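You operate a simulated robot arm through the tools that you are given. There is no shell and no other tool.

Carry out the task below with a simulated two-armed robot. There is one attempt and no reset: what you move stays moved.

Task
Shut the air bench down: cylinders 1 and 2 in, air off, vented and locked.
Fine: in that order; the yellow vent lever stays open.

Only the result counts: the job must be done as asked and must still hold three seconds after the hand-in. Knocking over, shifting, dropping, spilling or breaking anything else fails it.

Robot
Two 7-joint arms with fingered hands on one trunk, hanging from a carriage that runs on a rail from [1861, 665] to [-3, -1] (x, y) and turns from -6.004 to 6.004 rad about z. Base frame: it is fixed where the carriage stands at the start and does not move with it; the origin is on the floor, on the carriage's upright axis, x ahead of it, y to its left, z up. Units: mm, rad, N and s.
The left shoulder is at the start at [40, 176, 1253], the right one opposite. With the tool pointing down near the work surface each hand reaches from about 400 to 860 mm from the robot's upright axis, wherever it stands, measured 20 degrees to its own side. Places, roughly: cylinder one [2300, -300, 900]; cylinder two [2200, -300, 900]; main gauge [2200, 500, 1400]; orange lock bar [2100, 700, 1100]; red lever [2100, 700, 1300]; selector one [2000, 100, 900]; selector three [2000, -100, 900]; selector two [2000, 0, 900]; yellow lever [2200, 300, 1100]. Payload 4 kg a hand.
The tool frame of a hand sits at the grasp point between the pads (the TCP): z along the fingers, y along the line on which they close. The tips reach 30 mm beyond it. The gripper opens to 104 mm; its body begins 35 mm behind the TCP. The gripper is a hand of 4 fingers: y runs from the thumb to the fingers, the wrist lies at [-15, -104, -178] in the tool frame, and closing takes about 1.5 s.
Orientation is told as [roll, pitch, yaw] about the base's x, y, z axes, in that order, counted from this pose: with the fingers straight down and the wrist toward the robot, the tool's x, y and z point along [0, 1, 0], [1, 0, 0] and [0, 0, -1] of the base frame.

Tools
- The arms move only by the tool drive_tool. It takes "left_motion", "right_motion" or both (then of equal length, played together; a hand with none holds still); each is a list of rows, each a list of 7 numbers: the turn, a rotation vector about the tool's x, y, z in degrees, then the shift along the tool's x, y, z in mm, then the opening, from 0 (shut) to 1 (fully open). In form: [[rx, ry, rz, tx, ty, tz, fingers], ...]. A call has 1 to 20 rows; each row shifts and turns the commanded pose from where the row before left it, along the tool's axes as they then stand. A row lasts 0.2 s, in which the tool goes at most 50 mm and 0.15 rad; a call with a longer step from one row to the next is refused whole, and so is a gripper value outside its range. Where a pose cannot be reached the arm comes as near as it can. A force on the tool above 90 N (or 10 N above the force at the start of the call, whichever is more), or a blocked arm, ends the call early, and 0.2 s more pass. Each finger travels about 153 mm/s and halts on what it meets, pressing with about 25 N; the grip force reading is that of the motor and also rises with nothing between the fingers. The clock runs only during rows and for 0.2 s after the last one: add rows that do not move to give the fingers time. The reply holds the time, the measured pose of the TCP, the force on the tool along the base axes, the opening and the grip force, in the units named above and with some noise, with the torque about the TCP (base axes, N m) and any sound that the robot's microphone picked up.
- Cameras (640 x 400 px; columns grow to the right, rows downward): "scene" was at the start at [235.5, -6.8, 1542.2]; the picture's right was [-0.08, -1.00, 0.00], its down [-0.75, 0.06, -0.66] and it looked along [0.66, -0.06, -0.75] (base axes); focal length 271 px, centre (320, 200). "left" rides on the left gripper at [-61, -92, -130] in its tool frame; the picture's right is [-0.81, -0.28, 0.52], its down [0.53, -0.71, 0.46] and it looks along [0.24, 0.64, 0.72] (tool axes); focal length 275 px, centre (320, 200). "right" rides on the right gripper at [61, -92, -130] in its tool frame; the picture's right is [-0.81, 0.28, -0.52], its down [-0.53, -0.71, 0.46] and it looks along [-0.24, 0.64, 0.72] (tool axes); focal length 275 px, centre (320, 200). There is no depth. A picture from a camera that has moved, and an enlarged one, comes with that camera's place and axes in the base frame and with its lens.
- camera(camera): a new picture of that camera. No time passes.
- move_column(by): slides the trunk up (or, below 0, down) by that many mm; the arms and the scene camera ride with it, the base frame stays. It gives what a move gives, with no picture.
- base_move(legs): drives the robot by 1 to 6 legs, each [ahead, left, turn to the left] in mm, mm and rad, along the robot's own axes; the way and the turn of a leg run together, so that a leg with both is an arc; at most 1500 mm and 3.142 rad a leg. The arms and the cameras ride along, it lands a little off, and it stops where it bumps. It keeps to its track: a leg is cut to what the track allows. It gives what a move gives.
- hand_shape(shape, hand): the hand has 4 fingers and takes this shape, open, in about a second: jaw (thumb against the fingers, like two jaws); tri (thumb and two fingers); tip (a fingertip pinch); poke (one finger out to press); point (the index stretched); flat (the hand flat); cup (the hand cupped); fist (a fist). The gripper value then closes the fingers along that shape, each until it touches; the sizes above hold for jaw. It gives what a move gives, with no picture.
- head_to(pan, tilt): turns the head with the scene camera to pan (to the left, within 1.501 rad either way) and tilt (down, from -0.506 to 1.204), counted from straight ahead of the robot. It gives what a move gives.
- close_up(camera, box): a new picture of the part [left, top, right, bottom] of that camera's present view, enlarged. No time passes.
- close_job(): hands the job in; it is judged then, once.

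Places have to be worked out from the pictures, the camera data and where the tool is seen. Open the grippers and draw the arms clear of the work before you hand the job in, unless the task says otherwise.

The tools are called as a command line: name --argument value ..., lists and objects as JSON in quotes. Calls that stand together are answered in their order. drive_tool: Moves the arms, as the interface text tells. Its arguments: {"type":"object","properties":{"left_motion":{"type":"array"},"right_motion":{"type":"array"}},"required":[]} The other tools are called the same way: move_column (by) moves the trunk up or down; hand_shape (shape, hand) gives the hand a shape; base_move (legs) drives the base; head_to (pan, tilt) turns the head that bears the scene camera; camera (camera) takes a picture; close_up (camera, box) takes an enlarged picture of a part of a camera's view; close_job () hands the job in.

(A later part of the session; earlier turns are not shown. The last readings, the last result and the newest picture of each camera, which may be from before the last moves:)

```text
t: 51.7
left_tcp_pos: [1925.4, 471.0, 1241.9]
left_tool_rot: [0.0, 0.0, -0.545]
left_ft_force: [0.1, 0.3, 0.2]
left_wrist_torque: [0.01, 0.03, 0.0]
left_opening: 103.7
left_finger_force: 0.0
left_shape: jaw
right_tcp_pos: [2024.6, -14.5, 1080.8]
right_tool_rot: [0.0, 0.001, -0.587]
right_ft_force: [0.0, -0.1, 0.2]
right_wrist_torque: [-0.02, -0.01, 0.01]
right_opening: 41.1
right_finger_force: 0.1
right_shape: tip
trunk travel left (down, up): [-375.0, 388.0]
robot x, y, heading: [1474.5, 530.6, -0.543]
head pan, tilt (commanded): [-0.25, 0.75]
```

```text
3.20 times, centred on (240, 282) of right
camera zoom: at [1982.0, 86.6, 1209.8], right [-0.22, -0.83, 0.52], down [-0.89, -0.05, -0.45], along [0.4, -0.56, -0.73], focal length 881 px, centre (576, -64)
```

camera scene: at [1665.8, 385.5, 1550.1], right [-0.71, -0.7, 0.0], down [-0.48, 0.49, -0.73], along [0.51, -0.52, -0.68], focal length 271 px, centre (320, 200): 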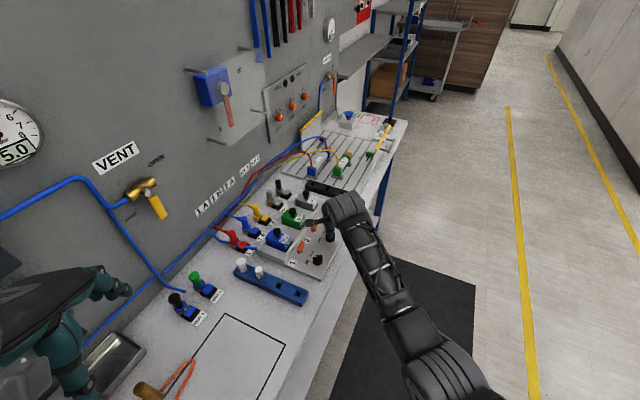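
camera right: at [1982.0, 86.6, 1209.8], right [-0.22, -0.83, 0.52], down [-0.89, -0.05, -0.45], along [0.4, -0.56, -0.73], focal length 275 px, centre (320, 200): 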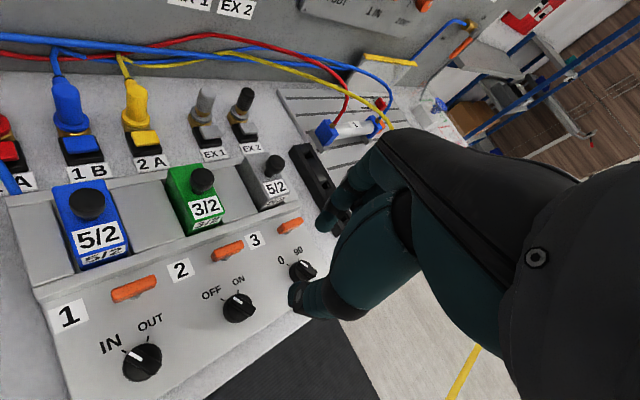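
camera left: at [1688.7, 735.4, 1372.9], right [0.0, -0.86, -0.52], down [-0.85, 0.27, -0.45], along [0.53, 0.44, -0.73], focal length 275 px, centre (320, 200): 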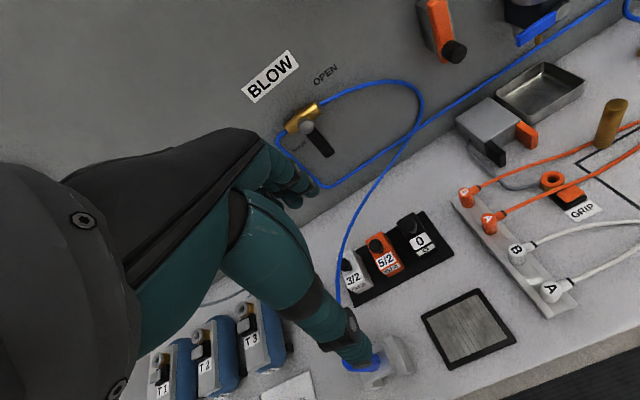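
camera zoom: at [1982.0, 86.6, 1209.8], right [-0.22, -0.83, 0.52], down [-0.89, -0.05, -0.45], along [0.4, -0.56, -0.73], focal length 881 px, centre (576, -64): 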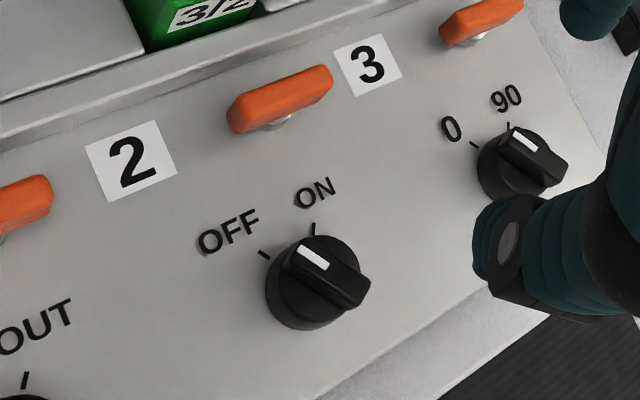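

Selector 2 points at OFF, matching selector 3's "0" direction. Now I draw the right hand back and up, then turn the robot to bring the left arm to the AIR lever.

drive_tool --right_motion '[[0, 0, 0, 0, -40, -25, 0.4], [0, 0, 0, 0, -40, -25, 0.4], [0, 0, 0, 0, -40, -25, 0.4], [0, 0, 0, 0, -40, -25, 0.4], [0, 0, 0, 0, -40, -25, 0.4], [0, 0, 0, 0, -40, -25, 0.4], [0, 0, 0, 0, -40, -25, 0.4]]'

base_move --legs '[[0, 0, 0.4]]'

head_to --pan 0.3 --tilt 0.5

camera --camera "scene"

camera --camera "left"

```text
t: 53.3
left_tcp_pos: [1925.8, 471.7, 1242.1]
left_tool_rot: [0.001, 0.001, -0.546]
left_ft_force: [1.3, 0.4, -0.2]
left_wrist_torque: [0.02, -0.01, 0.0]
left_opening: 103.7
left_finger_force: 0.0
left_shape: jaw
right_tcp_pos: [1868.0, 87.6, 1187.9]
right_tool_rot: [-0.001, 0.0, -0.587]
right_ft_force: [0.0, -1.0, -0.2]
right_wrist_torque: [0.01, 0.02, -0.01]
right_opening: 41.5
right_finger_force: 0.0
right_shape: tip
right hand out of reach, approached as far as the arm can: row 5, 6, 7
trunk travel left (down, up): [-375.0, 388.0]
robot x, y, heading: [1469.7, 527.2, -0.542]
head pan, tilt (commanded): [-0.25, 0.75]
```

```text
t: 54.9
left_tcp_pos: [1911.6, 653.6, 1242.5]
left_tool_rot: [0.0, 0.001, -0.141]
left_ft_force: [0.1, 0.4, 0.4]
left_wrist_torque: [-0.02, 0.01, 0.01]
left_opening: 103.7
left_finger_force: 0.0
left_shape: jaw
right_tcp_pos: [2008.4, 277.2, 1189.2]
right_tool_rot: [0.001, 0.0, -0.183]
right_ft_force: [-0.3, 0.1, -0.4]
right_wrist_torque: [0.01, 0.0, 0.01]
right_opening: 41.2
right_finger_force: 0.0
right_shape: tip
trunk travel left (down, up): [-375.0, 388.0]
robot x, y, heading: [1472.3, 529.2, -0.141]
head pan, tilt (commanded): [-0.25, 0.75]
```

```text
t: 55.9
left_tcp_pos: [1911.9, 653.0, 1242.0]
left_tool_rot: [0.0, -0.001, -0.142]
left_ft_force: [0.1, -0.3, -0.3]
left_wrist_torque: [0.01, 0.0, 0.0]
left_opening: 103.8
left_finger_force: 0.1
left_shape: jaw
right_tcp_pos: [2009.2, 277.3, 1187.4]
right_tool_rot: [-0.002, 0.001, -0.182]
right_ft_force: [-0.5, 0.2, -0.5]
right_wrist_torque: [0.02, 0.03, -0.02]
right_opening: 41.3
right_finger_force: 0.0
right_shape: tip
trunk travel left (down, up): [-375.0, 388.0]
robot x, y, heading: [1474.3, 525.1, -0.143]
head pan, tilt (commanded): [0.3, 0.499]
```

```text
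taken
camera scene: at [1719.0, 518.2, 1572.2], right [0.16, -0.99, 0.0], down [-0.47, -0.08, -0.88], along [0.87, 0.14, -0.48], focal length 271 px, centre (320, 200)
```

scene: 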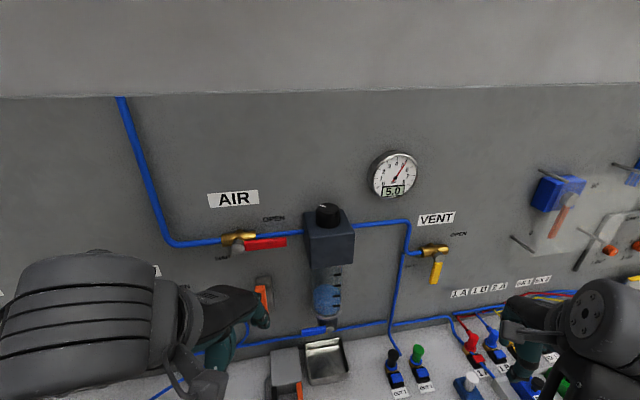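

```text
taken
camera left: at [1811.2, 605.0, 1372.1], right [-0.39, -0.76, -0.52], down [-0.63, 0.63, -0.45], along [0.67, 0.15, -0.73], focal length 275 px, centre (320, 200)
```

left: 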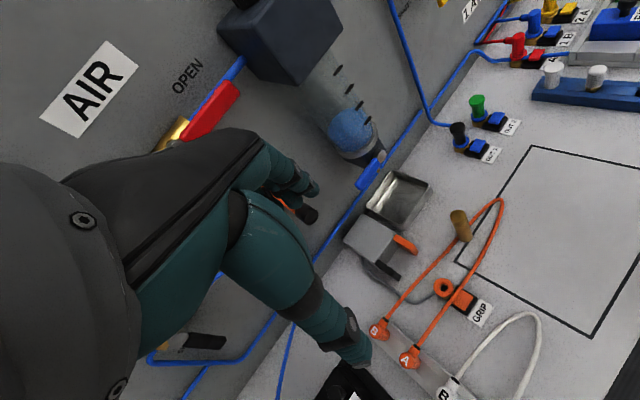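

The right hand is clear. I give the left hand the pinch shape, closed, yaw it square to the panel and tip it up so the fingers point at the panel.

hand_shape --hand "left" --shape "tip"

drive_tool --left_motion '[[0, 0, -7, 0, 0, -10, 0.5], [0, 0, -7, 0, 0, -10, 0.2], [0, 0, -7, 0, 0, -10, 0], [0, 0, -6.8, 0, 0, 0, 0], [-8.2, 0, 0, 0, 0, 0, 0], [-8.2, 0, 0, 0, 0, 0, 0], [-8.2, 0, 0, 0, 0, 0, 0], [-8.2, 0, 0, 0, 0, 0, 0], [-8.2, 0, 0, 0, 0, 0, 0], [-8.2, 0, 0, 0, 0, 0, 0], [-8.2, 0, 0, 0, 0, 0, 0], [-8.2, 0, 0, 0, 0, 0, 0], [-8.2, 0, 0, 0, 0, 0, 0], [-8.2, 0, 0, 0, 0, 0, 0], [-8, 0, 0, 0, 0, 0, 0]]'

camera --camera "scene"

camera --camera "left"

```text
t: 56.8
left_tcp_pos: [1910.6, 652.4, 1242.1]
left_tool_rot: [0.0, 0.0, -0.142]
left_ft_force: [0.5, -0.1, 0.2]
left_wrist_torque: [0.02, 0.0, 0.0]
left_opening: 103.9
left_finger_force: 0.1
left_shape: tip
right_tcp_pos: [2009.8, 276.2, 1188.5]
right_tool_rot: [-0.001, -0.001, -0.183]
right_ft_force: [-0.9, 0.1, -0.1]
right_wrist_torque: [0.01, -0.03, 0.01]
right_opening: 41.3
right_finger_force: 0.0
right_shape: tip
trunk travel left (down, up): [-375.0, 388.0]
robot x, y, heading: [1472.8, 529.9, -0.146]
head pan, tilt (commanded): [0.3, 0.499]
```

```text
t: 60.1
left_tcp_pos: [1925.1, 642.9, 1294.8]
left_tool_rot: [-0.958, -1.425, 1.369]
left_ft_force: [0.4, -0.6, -0.4]
left_wrist_torque: [0.03, 0.0, 0.0]
left_opening: 0.0
left_finger_force: 24.9
left_shape: tip
left hand out of reach, approached as far as the arm can: row 9, 10, 11, 15
right_tcp_pos: [2009.2, 275.5, 1189.4]
right_tool_rot: [0.0, 0.0, -0.183]
right_ft_force: [0.0, -1.0, -0.3]
right_wrist_torque: [0.0, 0.03, -0.04]
right_opening: 41.5
right_finger_force: 0.0
right_shape: tip
trunk travel left (down, up): [-375.0, 388.0]
robot x, y, heading: [1473.0, 526.1, -0.146]
head pan, tilt (commanded): [0.3, 0.499]
stopped in row 15 (left hand): the arm was blocked; the commanded pose is now the measured one
```

```text
taken
camera scene: at [1719.0, 517.8, 1572.2], right [0.16, -0.99, 0.0], down [-0.47, -0.08, -0.88], along [0.87, 0.14, -0.48], focal length 271 px, centre (320, 200)
```

scene: 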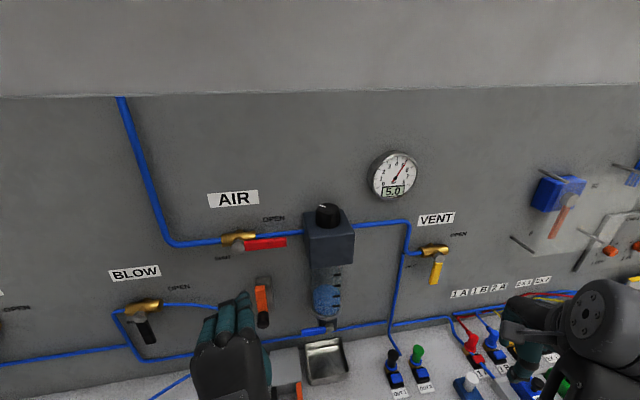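

```text
taken
camera left: at [1827.3, 523.6, 1221.7], right [0.79, -0.57, -0.22], down [0.18, 0.56, -0.81], along [0.59, 0.6, 0.55], focal length 275 px, centre (320, 200)
```

left: 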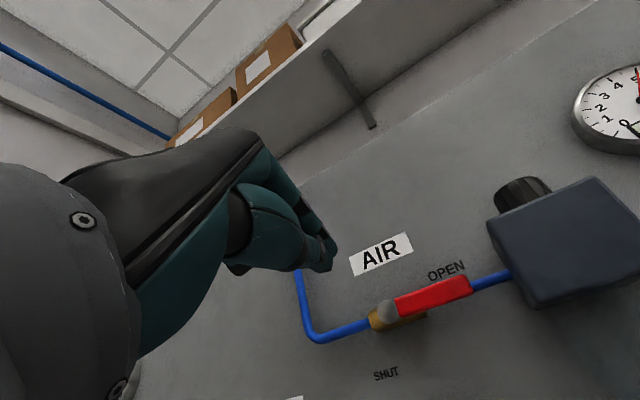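

The fingers now point at the panel with the thumb below. I zoom in on the lever from both cameras to fix its depth.

close_up --camera "scene" --box '[200, 200, 360, 340]'

close_up --camera "left" --box '[300, 220, 540, 370]'

```text
2.86 times, centred on (280, 270) of scene
camera zoom: at [1719.0, 517.8, 1572.2], right [0.16, -0.99, 0.0], down [-0.47, -0.08, -0.88], along [0.87, 0.14, -0.48], focal length 775 px, centre (434, 0)
```

zoom: 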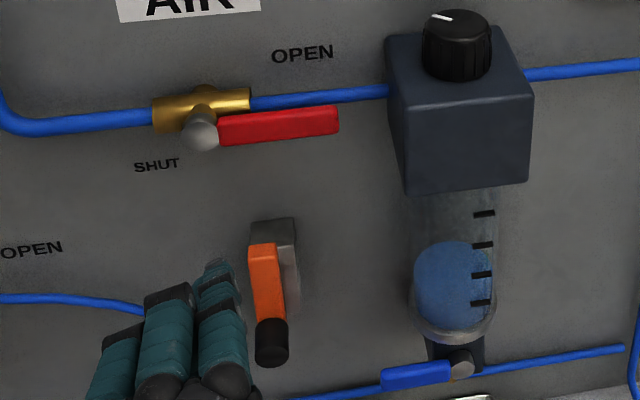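

```text
2.67 times, centred on (420, 295) of left
camera zoom: at [1827.3, 523.6, 1221.7], right [0.79, -0.57, -0.22], down [0.18, 0.56, -0.81], along [0.59, 0.6, 0.55], focal length 734 px, centre (53, -53)
```

zoom: 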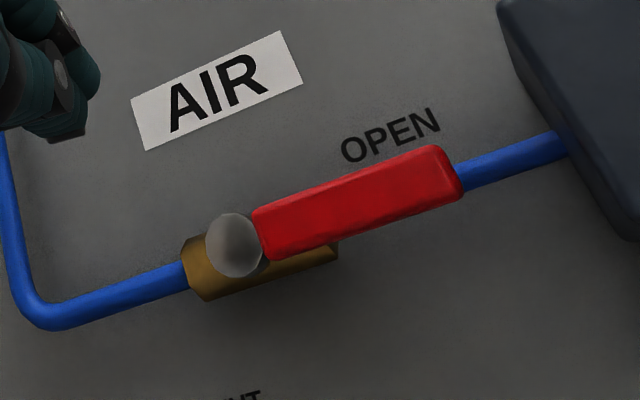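

The lever pivots at about (2075,721,1269) and ends at (2103,641,1267), its face at rail-depth 2196; the regulator face is at 2159 and further right. I line the closed fingertips up above the outer part of the lever.

drive_tool --left_motion '[[0, 0, 0, -19.3, 6, -1.9, 0], [0, 0, 0, -19.2, 6, -1.9, 0], [0, 0, 0, 0, 0, 0, 0]]'

camera --camera "left"

camera --camera "scene"

```text
t: 60.9
left_tcp_pos: [1937.6, 608.4, 1312.2]
left_tool_rot: [-0.949, -1.43, 1.357]
left_ft_force: [1.0, 0.1, -0.5]
left_wrist_torque: [0.01, 0.03, 0.0]
left_opening: 0.1
left_finger_force: 25.7
left_shape: tip
right_tcp_pos: [2009.1, 277.3, 1188.0]
right_tool_rot: [0.001, 0.0, -0.183]
right_ft_force: [0.0, -0.3, -0.3]
right_wrist_torque: [0.04, 0.03, 0.01]
right_opening: 41.2
right_finger_force: 0.1
right_shape: tip
trunk travel left (down, up): [-375.0, 388.0]
robot x, y, heading: [1471.5, 526.5, -0.145]
head pan, tilt (commanded): [0.3, 0.499]
```

```text
taken
camera left: at [1838.7, 489.6, 1238.0], right [0.79, -0.57, -0.22], down [0.18, 0.57, -0.8], along [0.59, 0.59, 0.55], focal length 275 px, centre (320, 200)
```

left: 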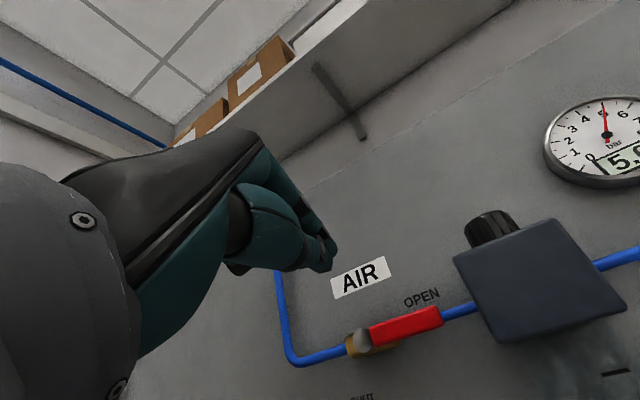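

```text
taken
camera scene: at [1719.0, 518.4, 1572.2], right [0.16, -0.99, 0.0], down [-0.47, -0.08, -0.88], along [0.87, 0.14, -0.48], focal length 271 px, centre (320, 200)
```

scene: 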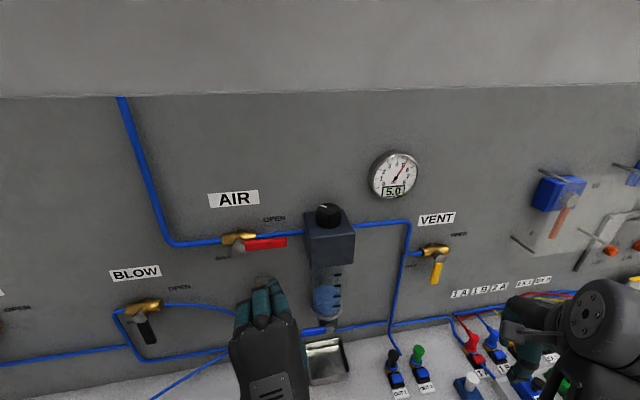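

Aligned at lateral −79, z 1312. I go forward 112 mm toward the panel, staying above the lever, and check.

drive_tool --left_motion '[[0, 0, 0, -2.8, 3.1, 37.4, 0], [0, 0, 0, -2.8, 3.1, 37.4, 0], [0, 0, 0, -2.8, 3.1, 37.4, 0], [0, 0, 0, 0, 0, 0, 0]]'

camera --camera "left"

close_up --camera "scene" --box '[180, 180, 380, 320]'

```text
t: 61.9
left_tcp_pos: [2030.6, 612.9, 1344.5]
left_tool_rot: [-0.909, -1.428, 1.316]
left_ft_force: [-0.1, -0.7, 0.6]
left_wrist_torque: [-0.01, 0.0, -0.02]
left_opening: 0.1
left_finger_force: 24.9
left_shape: tip
left hand out of reach, approached as far as the arm can: row 1, 2, 3
right_tcp_pos: [2008.2, 276.8, 1188.4]
right_tool_rot: [-0.001, 0.0, -0.182]
right_ft_force: [0.0, 0.6, 0.2]
right_wrist_torque: [0.01, 0.01, -0.02]
right_opening: 41.6
right_finger_force: 0.0
right_shape: tip
trunk travel left (down, up): [-375.0, 388.0]
robot x, y, heading: [1473.8, 528.1, -0.14]
head pan, tilt (commanded): [0.3, 0.499]
```

```text
taken
camera left: at [1932.1, 494.3, 1270.5], right [0.79, -0.58, -0.23], down [0.18, 0.56, -0.81], along [0.59, 0.59, 0.55], focal length 275 px, centre (320, 200)
```

left: 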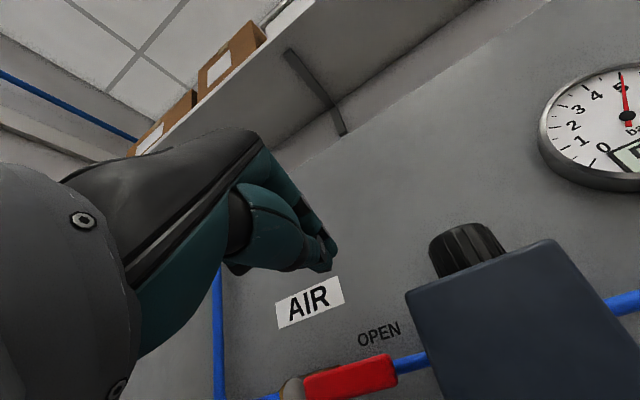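

```text
2.86 times, centred on (280, 250) of scene
camera zoom: at [1718.8, 518.3, 1572.2], right [0.16, -0.99, 0.0], down [-0.47, -0.08, -0.88], along [0.87, 0.14, -0.48], focal length 775 px, centre (434, 57)
```

zoom: 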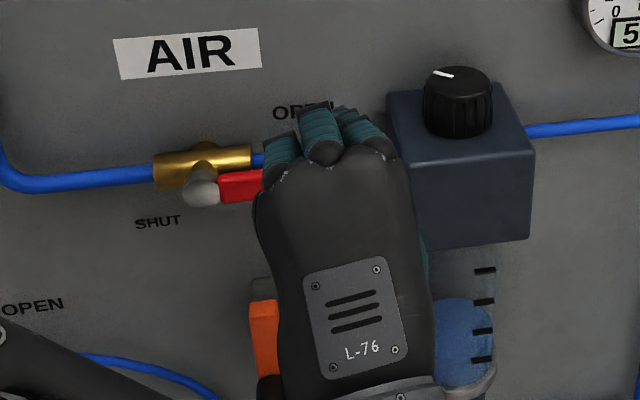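

The arm is too folded here and drifted right and up. I back the robot 160 mm along the rail so the left arm can stretch properly.

base_move --legs '[[-142, -74, 0]]'

drive_tool --left_motion '[[0, 0, 0, 0, 0, 0, 0], [0, 0, 0, 0, 0, 0, 0]]'

camera --camera "scene"

camera --camera "left"

```text
t: 63.3
left_tcp_pos: [1882.6, 560.4, 1343.6]
left_tool_rot: [-0.908, -1.426, 1.318]
left_ft_force: [-0.4, 0.4, 0.6]
left_wrist_torque: [-0.03, -0.03, 0.01]
left_opening: 0.0
left_finger_force: 25.6
left_shape: tip
right_tcp_pos: [1860.2, 225.2, 1188.3]
right_tool_rot: [-0.001, -0.001, -0.179]
right_ft_force: [0.0, 0.2, 0.7]
right_wrist_torque: [0.0, 0.01, 0.01]
right_opening: 41.3
right_finger_force: 0.0
right_shape: tip
trunk travel left (down, up): [-375.0, 388.0]
robot x, y, heading: [1322.8, 470.6, -0.14]
head pan, tilt (commanded): [0.3, 0.499]
```

```text
t: 63.9
left_tcp_pos: [1882.5, 562.7, 1343.9]
left_tool_rot: [-0.913, -1.428, 1.322]
left_ft_force: [0.6, 0.7, -0.3]
left_wrist_torque: [-0.01, -0.01, 0.0]
left_opening: 0.2
left_finger_force: 24.6
left_shape: tip
right_tcp_pos: [1861.3, 224.8, 1189.6]
right_tool_rot: [-0.001, -0.003, -0.179]
right_ft_force: [0.3, -0.5, 0.1]
right_wrist_torque: [-0.04, 0.03, 0.01]
right_opening: 41.3
right_finger_force: 0.0
right_shape: tip
trunk travel left (down, up): [-375.0, 388.0]
robot x, y, heading: [1321.8, 471.6, -0.134]
head pan, tilt (commanded): [0.3, 0.499]
```

```text
taken
camera scene: at [1570.0, 465.8, 1572.3], right [0.16, -0.99, 0.0], down [-0.47, -0.08, -0.88], along [0.87, 0.14, -0.48], focal length 271 px, centre (320, 200)
```

scene: 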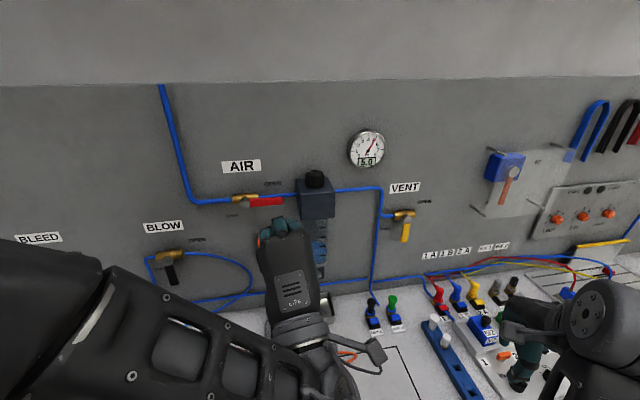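

```text
taken
camera left: at [1783.1, 442.5, 1270.6], right [0.79, -0.57, -0.23], down [0.18, 0.56, -0.81], along [0.59, 0.59, 0.55], focal length 275 px, centre (320, 200)
```

left: 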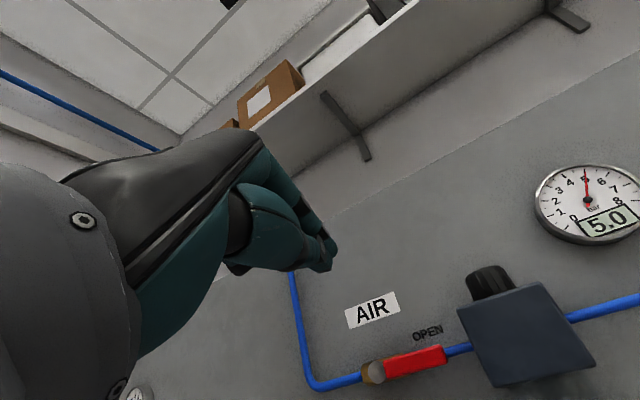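

With the robot back, I bring the fingertips to lateral −79, z 1312 and forward again, watching for drift.

drive_tool --left_motion '[[0, 0, 0, 27.8, -28.8, 4.4, 0], [0, 0, 0, -3, 3.1, 39.4, 0], [0, 0, 0, -3, 3.1, 39.4, 0], [0, 0, 0, -3, 3.1, 39.4, 0], [0, 0, 0, -3, 3.1, 39.4, 0], [0, 0, 0, 0, 0, 0, 0]]'

camera --camera "left"

close_up --camera "scene" --box '[180, 140, 380, 280]'

```text
t: 65.3
left_tcp_pos: [2035.1, 618.9, 1345.2]
left_tool_rot: [-0.912, -1.428, 1.324]
left_ft_force: [-0.3, 0.9, -1.0]
left_wrist_torque: [-0.03, 0.01, -0.02]
left_opening: 0.0
left_finger_force: 24.1
left_shape: tip
left hand out of reach, approached as far as the arm can: row 1
right_tcp_pos: [1862.1, 225.7, 1189.4]
right_tool_rot: [0.001, 0.0, -0.179]
right_ft_force: [0.1, 0.2, 0.0]
right_wrist_torque: [0.02, 0.01, 0.03]
right_opening: 41.1
right_finger_force: 0.0
right_shape: tip
trunk travel left (down, up): [-375.0, 388.0]
robot x, y, heading: [1324.2, 476.3, -0.14]
head pan, tilt (commanded): [0.3, 0.499]
```

```text
taken
camera left: at [1935.8, 499.4, 1272.4], right [0.79, -0.57, -0.23], down [0.18, 0.57, -0.81], along [0.59, 0.6, 0.55], focal length 275 px, centre (320, 200)
```

left: 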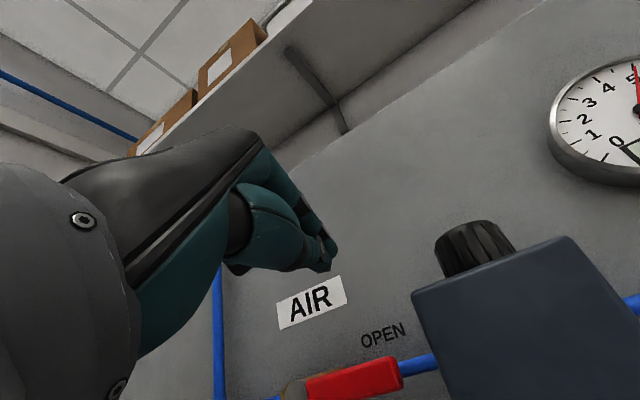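

```text
2.86 times, centred on (280, 210) of scene
camera zoom: at [1569.9, 465.9, 1572.2], right [0.16, -0.99, 0.0], down [-0.47, -0.08, -0.88], along [0.87, 0.14, -0.48], focal length 775 px, centre (434, 171)
```

zoom: 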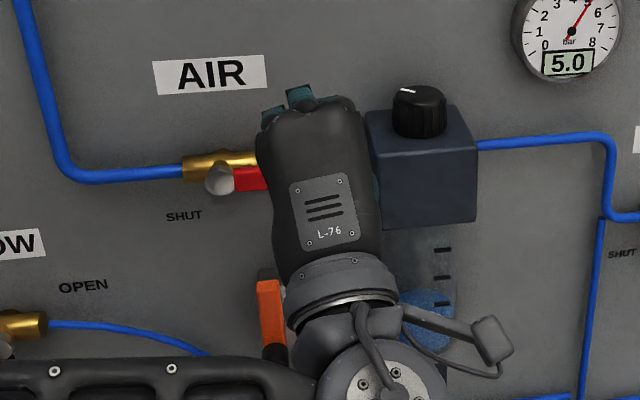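

The wrist hits its limit with a level hand. I tilt the fingers about 40° downward instead, which frees the wrist, and then re-check the pose.

drive_tool --left_motion '[[8, 0, 0, 0, 0, -10, 0], [8, 0, 0, 0, 0, -10, 0], [8, 0, 0, 0, 0, 0, 0], [8, 0, 0, 0, 0, 0, 0], [8, 0, 0, 0, 0, 0, 0], [0, 0, 0, 0, 0, 0, 0]]'

camera --camera "left"

camera --camera "scene"

```text
t: 66.7
left_tcp_pos: [2018.1, 605.8, 1345.2]
left_tool_rot: [-0.157, -0.778, 0.525]
left_ft_force: [-0.3, 0.5, 0.1]
left_wrist_torque: [-0.02, 0.0, -0.03]
left_opening: 0.1
left_finger_force: 24.8
left_shape: tip
right_tcp_pos: [1861.5, 225.0, 1189.2]
right_tool_rot: [-0.001, 0.001, -0.179]
right_ft_force: [0.7, 0.0, -0.1]
right_wrist_torque: [0.03, -0.04, 0.0]
right_opening: 41.4
right_finger_force: 0.0
right_shape: tip
trunk travel left (down, up): [-375.0, 388.0]
robot x, y, heading: [1321.8, 473.9, -0.137]
head pan, tilt (commanded): [0.3, 0.499]
```

```text
taken
camera left: at [1896.1, 490.1, 1379.2], right [0.5, -0.73, -0.47], down [-0.34, 0.33, -0.88], along [0.79, 0.6, -0.09], focal length 275 px, centre (320, 200)
```

left: 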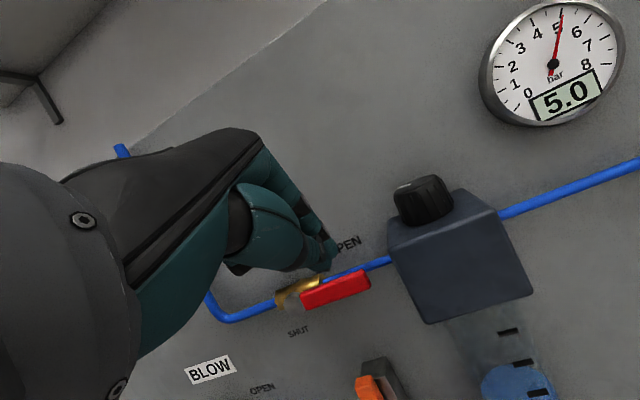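

```text
taken
camera scene: at [1569.9, 465.9, 1572.2], right [0.16, -0.99, 0.0], down [-0.47, -0.08, -0.88], along [0.87, 0.14, -0.48], focal length 271 px, centre (320, 200)
```

scene: 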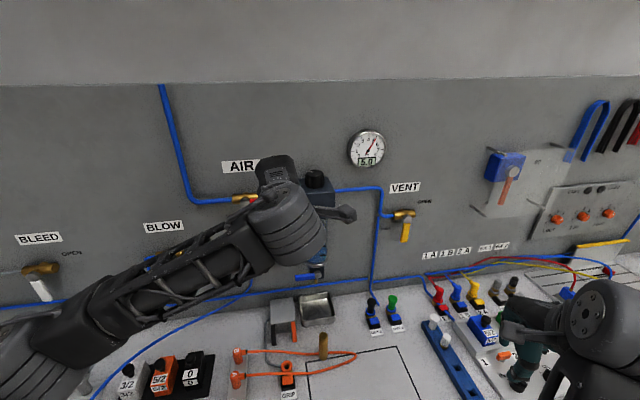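

Fingers now point about 45° down without strain. I shift to lateral −79 and forward so the tips come above the lever's outer half.

drive_tool --left_motion '[[0, 0, 0, 32.3, -10, 13.3, 0], [0, 0, 0, -2.75, 28.6, 28.9, 0], [0, 0, 0, 0, 0, 0, 0]]'

camera --camera "left"

```text
t: 67.5
left_tcp_pos: [2047.2, 648.8, 1328.5]
left_tool_rot: [-0.159, -0.779, 0.527]
left_ft_force: [-0.5, 0.0, 0.3]
left_wrist_torque: [0.0, 0.01, -0.02]
left_opening: 0.0
left_finger_force: 24.8
left_shape: tip
right_tcp_pos: [1860.1, 224.6, 1188.5]
right_tool_rot: [-0.001, 0.0, -0.181]
right_ft_force: [0.6, 0.8, -0.2]
right_wrist_torque: [0.02, 0.01, 0.02]
right_opening: 41.1
right_finger_force: 0.1
right_shape: tip
trunk travel left (down, up): [-375.0, 388.0]
robot x, y, heading: [1321.5, 471.1, -0.136]
head pan, tilt (commanded): [0.3, 0.499]
```

```text
taken
camera left: at [1925.5, 532.9, 1361.7], right [0.51, -0.73, -0.47], down [-0.34, 0.33, -0.88], along [0.79, 0.61, -0.08], focal length 275 px, centre (320, 200)
```

left: 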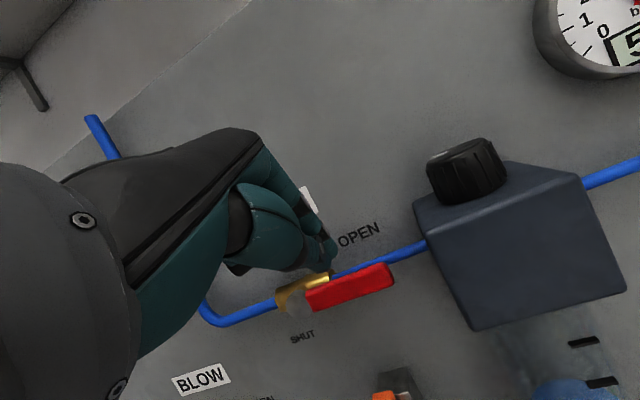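

On track (lateral −78, z 1328). I go forward the last 40 mm above the lever.

drive_tool --left_motion '[[0, 0, 0, -1.4, 14, 14.1, 0], [0, 0, 0, -1.4, 14, 14.1, 0], [0, 0, 0, 0, 0, 0, 0]]'

camera --camera "left"

close_up --camera "scene" --box '[200, 140, 360, 260]'

```text
t: 68.3
left_tcp_pos: [2083.4, 660.8, 1327.5]
left_tool_rot: [-0.158, -0.779, 0.526]
left_ft_force: [-0.1, -0.9, 0.4]
left_wrist_torque: [0.0, 0.02, -0.02]
left_opening: 0.0
left_finger_force: 25.2
left_shape: tip
right_tcp_pos: [1861.9, 225.3, 1188.2]
right_tool_rot: [-0.002, 0.002, -0.18]
right_ft_force: [0.2, -0.1, -0.1]
right_wrist_torque: [0.0, -0.01, 0.0]
right_opening: 41.6
right_finger_force: 0.2
right_shape: tip
trunk travel left (down, up): [-375.0, 388.0]
robot x, y, heading: [1325.5, 476.1, -0.14]
head pan, tilt (commanded): [0.3, 0.499]
```

```text
taken
camera left: at [1961.8, 544.7, 1361.5], right [0.51, -0.73, -0.47], down [-0.34, 0.33, -0.88], along [0.79, 0.61, -0.08], focal length 275 px, centre (320, 200)
```

left: 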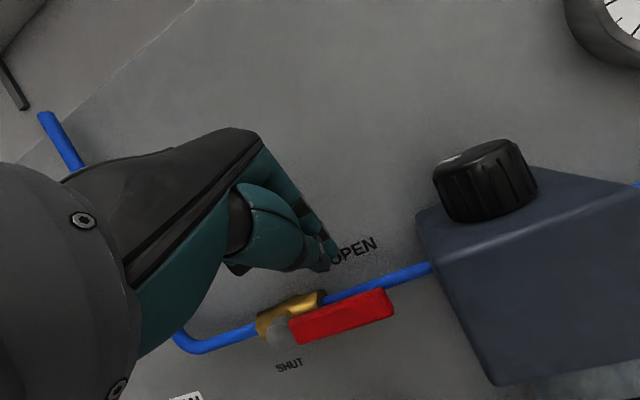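

```text
3.33 times, centred on (280, 200) of scene
camera zoom: at [1569.9, 465.8, 1572.2], right [0.16, -0.99, 0.0], down [-0.47, -0.08, -0.88], along [0.87, 0.14, -0.48], focal length 904 px, centre (453, 200)
```

zoom: 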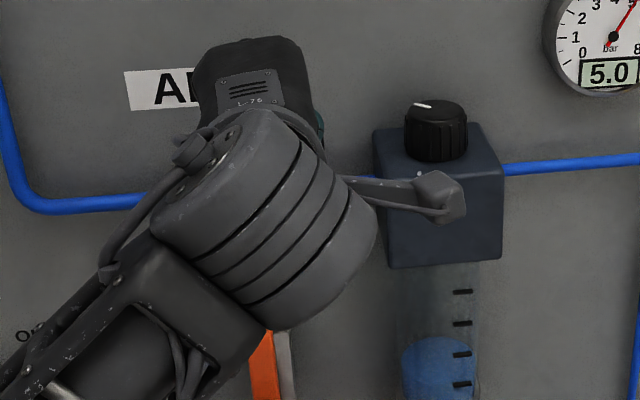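

Fingertips are right above the lever (lateral −79, depth 2204). I press down the first part of the arc.

drive_tool --left_motion '[[0, 0, 0, 1.7, -11.2, 11.4, 0], [0, 0, 0, -0.2, -11.8, 11.9, 0], [0, 0, 0, 3.3, -11.1, 11.5, 0]]'

camera --camera "left"

```text
t: 69.1
left_tcp_pos: [2084.3, 662.4, 1277.4]
left_tool_rot: [-0.16, -0.775, 0.527]
left_ft_force: [0.3, -0.2, -0.5]
left_wrist_torque: [-0.02, -0.01, -0.01]
left_opening: 0.3
left_finger_force: 25.1
left_shape: tip
right_tcp_pos: [1860.2, 225.0, 1189.2]
right_tool_rot: [-0.001, -0.001, -0.179]
right_ft_force: [-0.2, -0.7, -0.4]
right_wrist_torque: [0.01, 0.0, 0.01]
right_opening: 41.5
right_finger_force: 0.1
right_shape: tip
trunk travel left (down, up): [-375.0, 388.0]
robot x, y, heading: [1322.8, 474.5, -0.137]
head pan, tilt (commanded): [0.3, 0.499]
```

```text
taken
camera left: at [1962.5, 546.1, 1310.6], right [0.51, -0.73, -0.47], down [-0.34, 0.32, -0.88], along [0.79, 0.61, -0.09], focal length 275 px, centre (320, 200)
```

left: 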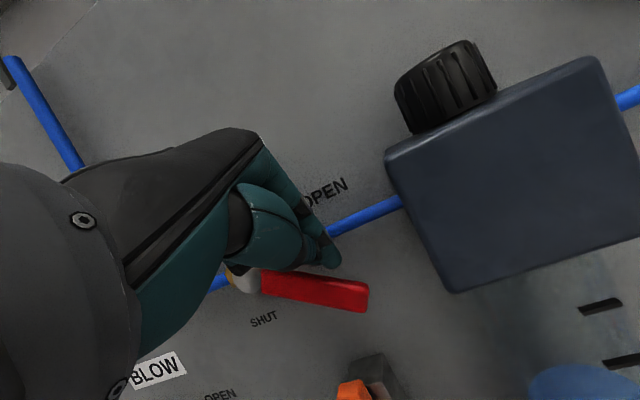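

The lever is turning down with little force. I follow the rest of the arc to the vertical.

drive_tool --left_motion '[[0, 0, 0, 7.5, -9.8, 10.7, 0], [0, 0, 0, 10.9, -7.9, 9.1, 0], [0, 0, 0, 13.8, -5.5, 7, 0], [0, 0, 0, 15.5, -2.5, 4.1, 0], [0, 0, 0, 4, 0.5, -0.1, 0], [0, 0, 0, 0, 0, 0, 0]]'

camera --camera "left"

camera --camera "scene"

```text
t: 70.5
left_tcp_pos: [2068.4, 690.6, 1228.1]
left_tool_rot: [-0.164, -0.772, 0.509]
left_ft_force: [-0.4, -50.4, -1.7]
left_wrist_torque: [1.27, 0.04, -0.12]
left_opening: 0.1
left_finger_force: 25.2
left_shape: tip
right_tcp_pos: [1860.9, 218.0, 1189.6]
right_tool_rot: [-0.006, -0.003, -0.182]
right_ft_force: [0.9, -0.4, 0.6]
right_wrist_torque: [-0.01, 0.02, 0.02]
right_opening: 41.4
right_finger_force: 0.1
right_shape: tip
trunk travel left (down, up): [-375.0, 388.0]
robot x, y, heading: [1320.9, 477.8, -0.139]
head pan, tilt (commanded): [0.3, 0.499]
```

```text
taken
camera left: at [1944.3, 577.6, 1262.9], right [0.49, -0.74, -0.46], down [-0.34, 0.33, -0.88], along [0.8, 0.59, -0.09], focal length 275 px, centre (320, 200)
```

left: 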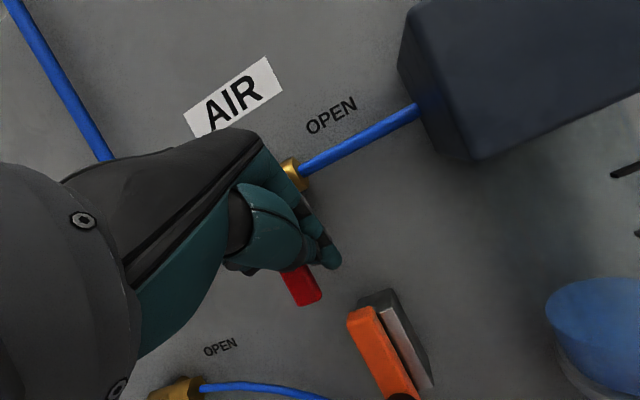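

```text
taken
camera scene: at [1569.7, 461.5, 1572.3], right [0.16, -0.99, 0.01], down [-0.47, -0.08, -0.88], along [0.87, 0.14, -0.48], focal length 271 px, centre (320, 200)
```

scene: 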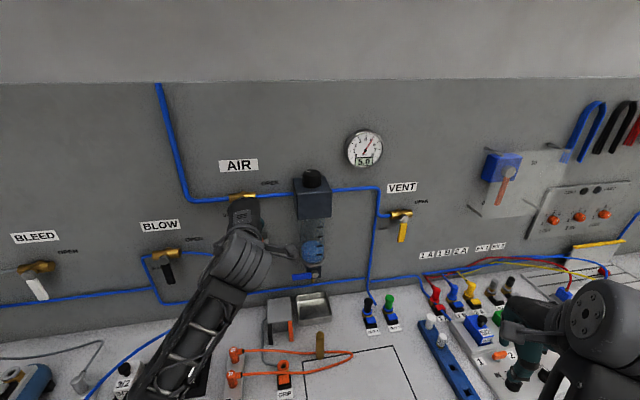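

The lever is against its SHUT stop (50 N). I ease off to the right and draw back to look.

drive_tool --left_motion '[[0, 0, 0, -10, 0, 0, 0], [0, 0, 0, -15, 0, 0, 0], [0, 0, 0, 2.7, -27.9, -28.2, 0], [0, 0, 0, 2.7, -27.9, -28.2, 0], [0, 0, 0, 2.7, -27.9, -28.2, 0], [0, 0, 0, 0, 0, 0, 0]]'

camera --camera "left"

close_up --camera "scene" --box '[200, 130, 440, 280]'

```text
t: 71.9
left_tcp_pos: [1965.7, 647.1, 1235.8]
left_tool_rot: [-0.16, -0.779, 0.527]
left_ft_force: [0.5, 0.8, -0.2]
left_wrist_torque: [0.01, -0.01, 0.02]
left_opening: 0.4
left_finger_force: 25.1
left_shape: tip
right_tcp_pos: [1861.1, 225.0, 1189.4]
right_tool_rot: [-0.001, -0.004, -0.181]
right_ft_force: [0.4, -0.7, 0.1]
right_wrist_torque: [-0.01, 0.01, 0.04]
right_opening: 41.2
right_finger_force: 0.0
right_shape: tip
trunk travel left (down, up): [-375.0, 388.0]
robot x, y, heading: [1324.8, 470.1, -0.139]
head pan, tilt (commanded): [0.3, 0.499]
```

```text
taken
camera left: at [1844.4, 531.0, 1269.3], right [0.51, -0.73, -0.47], down [-0.34, 0.33, -0.88], along [0.79, 0.61, -0.08], focal length 275 px, centre (320, 200)
```

left: 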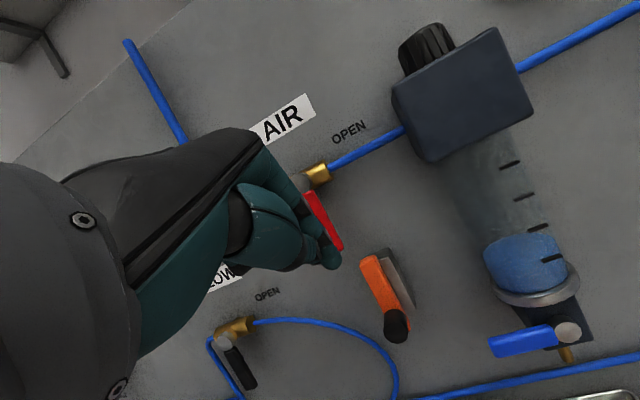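

```text
2.67 times, centred on (320, 205) of scene
camera zoom: at [1570.3, 466.0, 1572.4], right [0.16, -0.99, 0.0], down [-0.47, -0.08, -0.88], along [0.87, 0.14, -0.48], focal length 724 px, centre (320, 187)
```

zoom: 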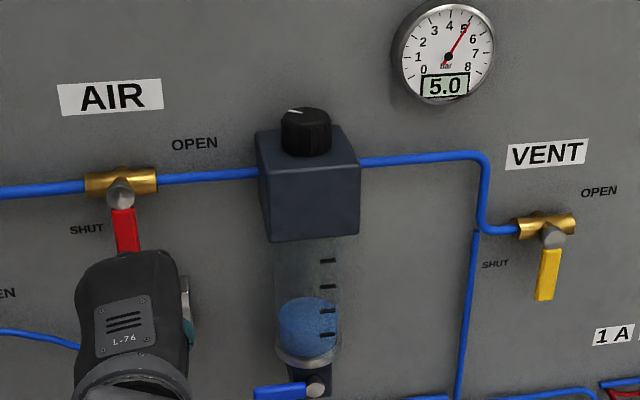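

The red lever now hangs at SHUT. Next is the vent lever, for which I use the right arm: first I pull the left hand well back so that the robot can come nearer.

drive_tool --left_motion '[[0, 0, 0, 2.7, -27.9, -28.2, 0], [0, 0, 0, 2.7, -27.9, -28.2, 0], [0, 0, 0, 2.7, -27.9, -28.2, 0], [0, 0, 0, 2.7, -27.9, -28.2, 0], [0, 0, 0, 2.7, -27.9, -28.2, 0]]'

base_move --legs '[[0, 0, 0.25]]'

head_to --pan -0.1 --tilt 0.5

camera --camera "scene"

```text
t: 73.2
left_tcp_pos: [1780.7, 588.6, 1304.9]
left_tool_rot: [-0.275, -0.977, 0.651]
left_ft_force: [0.0, -0.6, 0.1]
left_wrist_torque: [0.02, -0.01, 0.0]
left_opening: 0.0
left_finger_force: 24.7
left_shape: tip
right_tcp_pos: [1861.1, 226.0, 1189.2]
right_tool_rot: [-0.001, -0.001, -0.179]
right_ft_force: [0.5, 0.5, -0.6]
right_wrist_torque: [0.01, -0.03, -0.03]
right_opening: 41.5
right_finger_force: 0.0
right_shape: tip
trunk travel left (down, up): [-375.0, 388.0]
robot x, y, heading: [1323.7, 471.2, -0.134]
head pan, tilt (commanded): [0.3, 0.499]
stopped in row 5 (left hand): the arm was blocked; the commanded pose is now the measured one
```

```text
t: 74.4
left_tcp_pos: [1738.9, 693.7, 1304.0]
left_tool_rot: [-0.276, -0.977, 0.895]
left_ft_force: [0.5, 0.3, 0.1]
left_wrist_torque: [0.06, -0.03, -0.01]
left_opening: 0.2
left_finger_force: 25.0
left_shape: tip
right_tcp_pos: [1905.4, 362.6, 1188.9]
right_tool_rot: [0.0, 0.0, 0.062]
right_ft_force: [0.4, 1.0, -1.0]
right_wrist_torque: [-0.01, -0.02, -0.01]
right_opening: 41.5
right_finger_force: 0.0
right_shape: tip
trunk travel left (down, up): [-375.0, 388.0]
robot x, y, heading: [1323.2, 471.1, 0.109]
head pan, tilt (commanded): [0.3, 0.499]
```

```text
t: 75.3
left_tcp_pos: [1738.8, 695.2, 1304.4]
left_tool_rot: [-0.275, -0.981, 0.896]
left_ft_force: [-0.3, 0.5, 0.6]
left_wrist_torque: [-0.04, -0.01, -0.02]
left_opening: 0.0
left_finger_force: 24.1
left_shape: tip
right_tcp_pos: [1906.1, 361.5, 1189.4]
right_tool_rot: [0.0, 0.0, 0.062]
right_ft_force: [-0.2, -0.2, -0.3]
right_wrist_torque: [0.02, -0.01, -0.04]
right_opening: 41.3
right_finger_force: 0.1
right_shape: tip
trunk travel left (down, up): [-375.0, 388.0]
robot x, y, heading: [1319.5, 477.0, 0.111]
head pan, tilt (commanded): [-0.099, 0.499]
```

```text
taken
camera scene: at [1571.9, 490.7, 1572.2], right [0.01, -1.0, 0.0], down [-0.48, 0.0, -0.88], along [0.88, 0.01, -0.48], focal length 271 px, centre (320, 200)
```

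scene: 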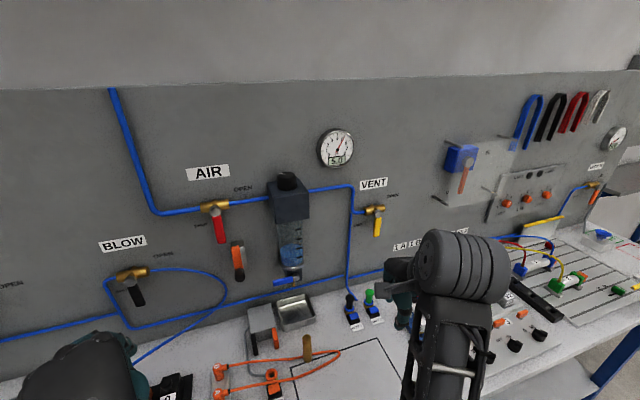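

Now I tip the right hand's fingers forward by about 50° (closed pinch) and then drive 100 mm nearer along the rail.

drive_tool --right_motion '[[-8.4, 0, 0, 0, 0, 0, 0.2], [-8.4, 0, 0, 0, 0, 0, 0], [-8.4, 0, 0, 0, 0, 0, 0], [-8.4, 0, 0, 0, 0, 0, 0], [-8.4, 0, 0, 0, 0, 0, 0], [-8.4, 0, 0, 0, 0, 0, 0], [0, 0, 0, 0, 0, 0, 0]]'

base_move --legs '[[97, 23, 0]]'

camera --camera "right"

camera --camera "scene"

```text
t: 76.9
left_tcp_pos: [1740.8, 695.8, 1304.5]
left_tool_rot: [-0.276, -0.978, 0.894]
left_ft_force: [0.2, 0.4, -0.4]
left_wrist_torque: [0.01, 0.0, 0.0]
left_opening: 0.1
left_finger_force: 25.2
left_shape: tip
right_tcp_pos: [1907.4, 357.3, 1191.2]
right_tool_rot: [-0.027, -0.891, 0.081]
right_ft_force: [0.4, 0.6, 0.0]
right_wrist_torque: [-0.01, 0.04, -0.01]
right_opening: 0.1
right_finger_force: 24.7
right_shape: tip
trunk travel left (down, up): [-375.0, 388.0]
robot x, y, heading: [1322.6, 473.6, 0.11]
head pan, tilt (commanded): [-0.099, 0.499]
```

```text
t: 78.0
left_tcp_pos: [1831.8, 728.8, 1305.1]
left_tool_rot: [-0.275, -0.979, 0.899]
left_ft_force: [0.2, -0.2, 0.5]
left_wrist_torque: [0.0, 0.06, -0.02]
left_opening: 0.1
left_finger_force: 24.6
left_shape: tip
right_tcp_pos: [1999.6, 393.6, 1187.7]
right_tool_rot: [-0.029, -0.881, 0.084]
right_ft_force: [0.2, -1.0, 0.5]
right_wrist_torque: [0.01, 0.03, -0.01]
right_opening: 0.2
right_finger_force: 25.1
right_shape: tip
trunk travel left (down, up): [-375.0, 388.0]
robot x, y, heading: [1416.0, 506.1, 0.108]
head pan, tilt (commanded): [-0.099, 0.499]
```

```text
taken
camera right: at [1837.5, 445.3, 1197.2], right [-0.17, -0.81, 0.56], down [-0.07, -0.55, -0.83], along [0.98, -0.18, 0.04], focal length 275 px, centre (320, 200)
```

right: 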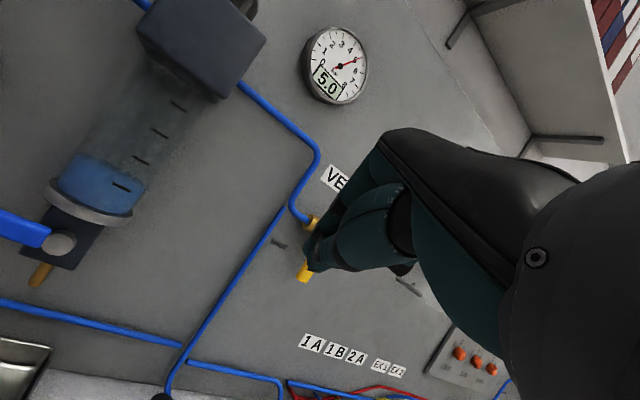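

```text
taken
camera scene: at [1665.2, 524.5, 1572.4], right [0.01, -1.0, 0.0], down [-0.48, 0.0, -0.88], along [0.88, 0.01, -0.48], focal length 271 px, centre (320, 200)
```

scene: 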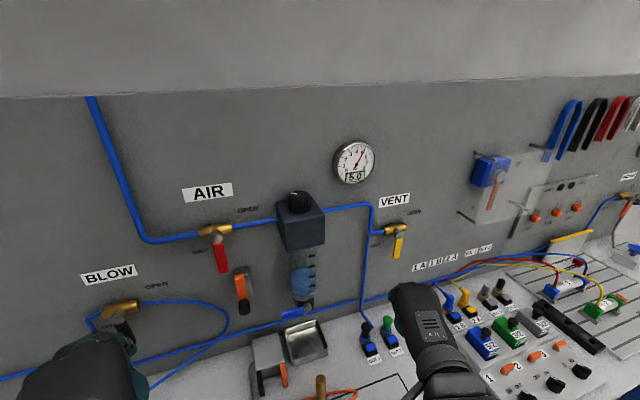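

I zoom in on the vent lever from both cameras to locate it.

close_up --camera "scene" --box '[350, 190, 440, 280]'

close_up --camera "right" --box '[260, 170, 380, 300]'

```text
4.44 times, centred on (395, 235) of scene
camera zoom: at [1665.2, 524.5, 1572.4], right [0.01, -1.0, 0.0], down [-0.48, 0.0, -0.88], along [0.88, 0.01, -0.48], focal length 1206 px, centre (-13, 44)
```

zoom: 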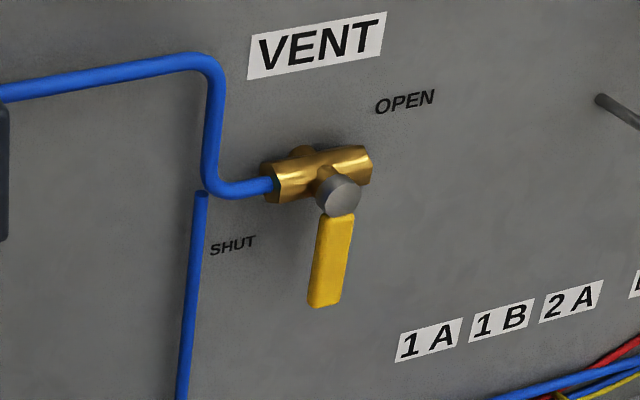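

```text
3.08 times, centred on (320, 235) of right
camera zoom: at [1837.5, 445.3, 1197.2], right [-0.17, -0.81, 0.56], down [-0.07, -0.55, -0.83], along [0.98, -0.18, 0.04], focal length 847 px, centre (320, 92)
```

zoom: 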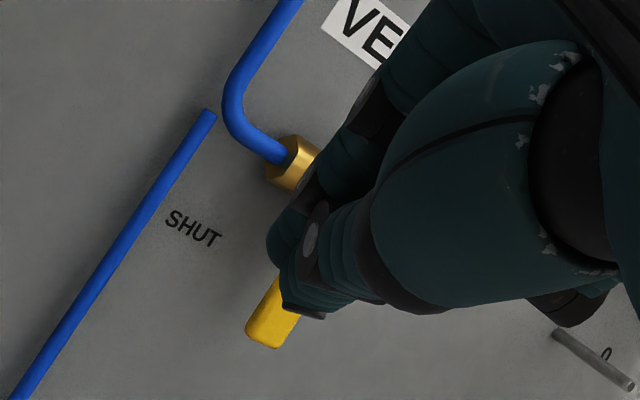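

The vent lever's pivot is near lateral −428, z 1182, its tip at z 1108, depth ≈2190. I bring the right fingertips to the left of the lever, low, and start forward.

drive_tool --right_motion '[[0, 0, 0, -37.5, -14.4, 26.6, 0], [0, 0, 0, -37.5, -14.4, 26.6, 0], [0, 0, 0, 8.3, 18.5, 22, 0], [0, 0, 0, 8.3, 18.5, 22, 0], [0, 0, 0, 8.3, 18.5, 22, 0], [0, 0, 0, 8.3, 18.5, 22, 0], [0, 0, 0, 0, 0, 0, 0]]'

camera --camera "right"

close_up --camera "scene" --box '[320, 180, 480, 300]'

```text
t: 79.6
left_tcp_pos: [1831.2, 727.9, 1303.7]
left_tool_rot: [-0.275, -0.979, 0.897]
left_ft_force: [-0.8, 0.1, 0.4]
left_wrist_torque: [-0.01, 0.03, 0.0]
left_opening: 0.1
left_finger_force: 24.9
left_shape: tip
right_tcp_pos: [2138.2, 358.9, 1131.4]
right_tool_rot: [-0.033, -0.881, 0.086]
right_ft_force: [0.4, 0.1, -0.1]
right_wrist_torque: [0.0, 0.02, 0.01]
right_opening: 0.1
right_finger_force: 25.0
right_shape: tip
trunk travel left (down, up): [-375.0, 388.0]
robot x, y, heading: [1414.9, 505.7, 0.113]
head pan, tilt (commanded): [-0.099, 0.499]
```

```text
taken
camera right: at [1976.3, 410.8, 1141.3], right [-0.17, -0.81, 0.56], down [-0.07, -0.55, -0.83], along [0.98, -0.18, 0.04], focal length 275 px, centre (320, 200)
```

right: 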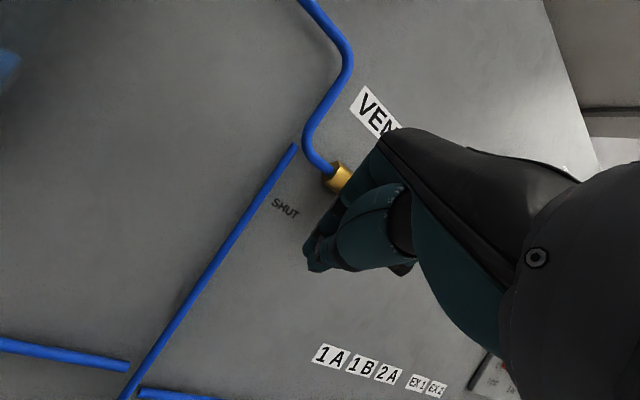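

```text
3.33 times, centred on (400, 240) of scene
camera zoom: at [1664.4, 524.2, 1572.2], right [0.01, -1.0, 0.0], down [-0.48, 0.0, -0.88], along [0.88, 0.01, -0.48], focal length 904 px, centre (53, 67)
```

zoom: 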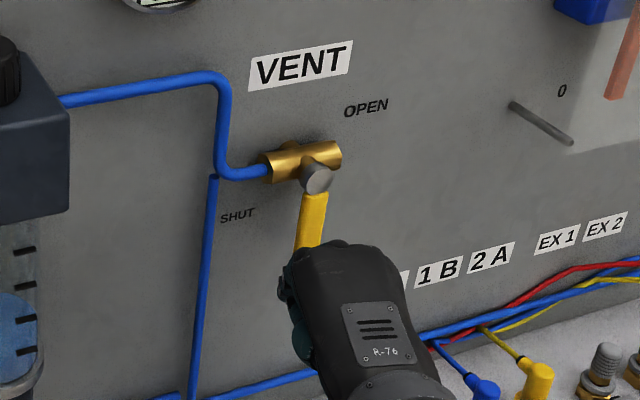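

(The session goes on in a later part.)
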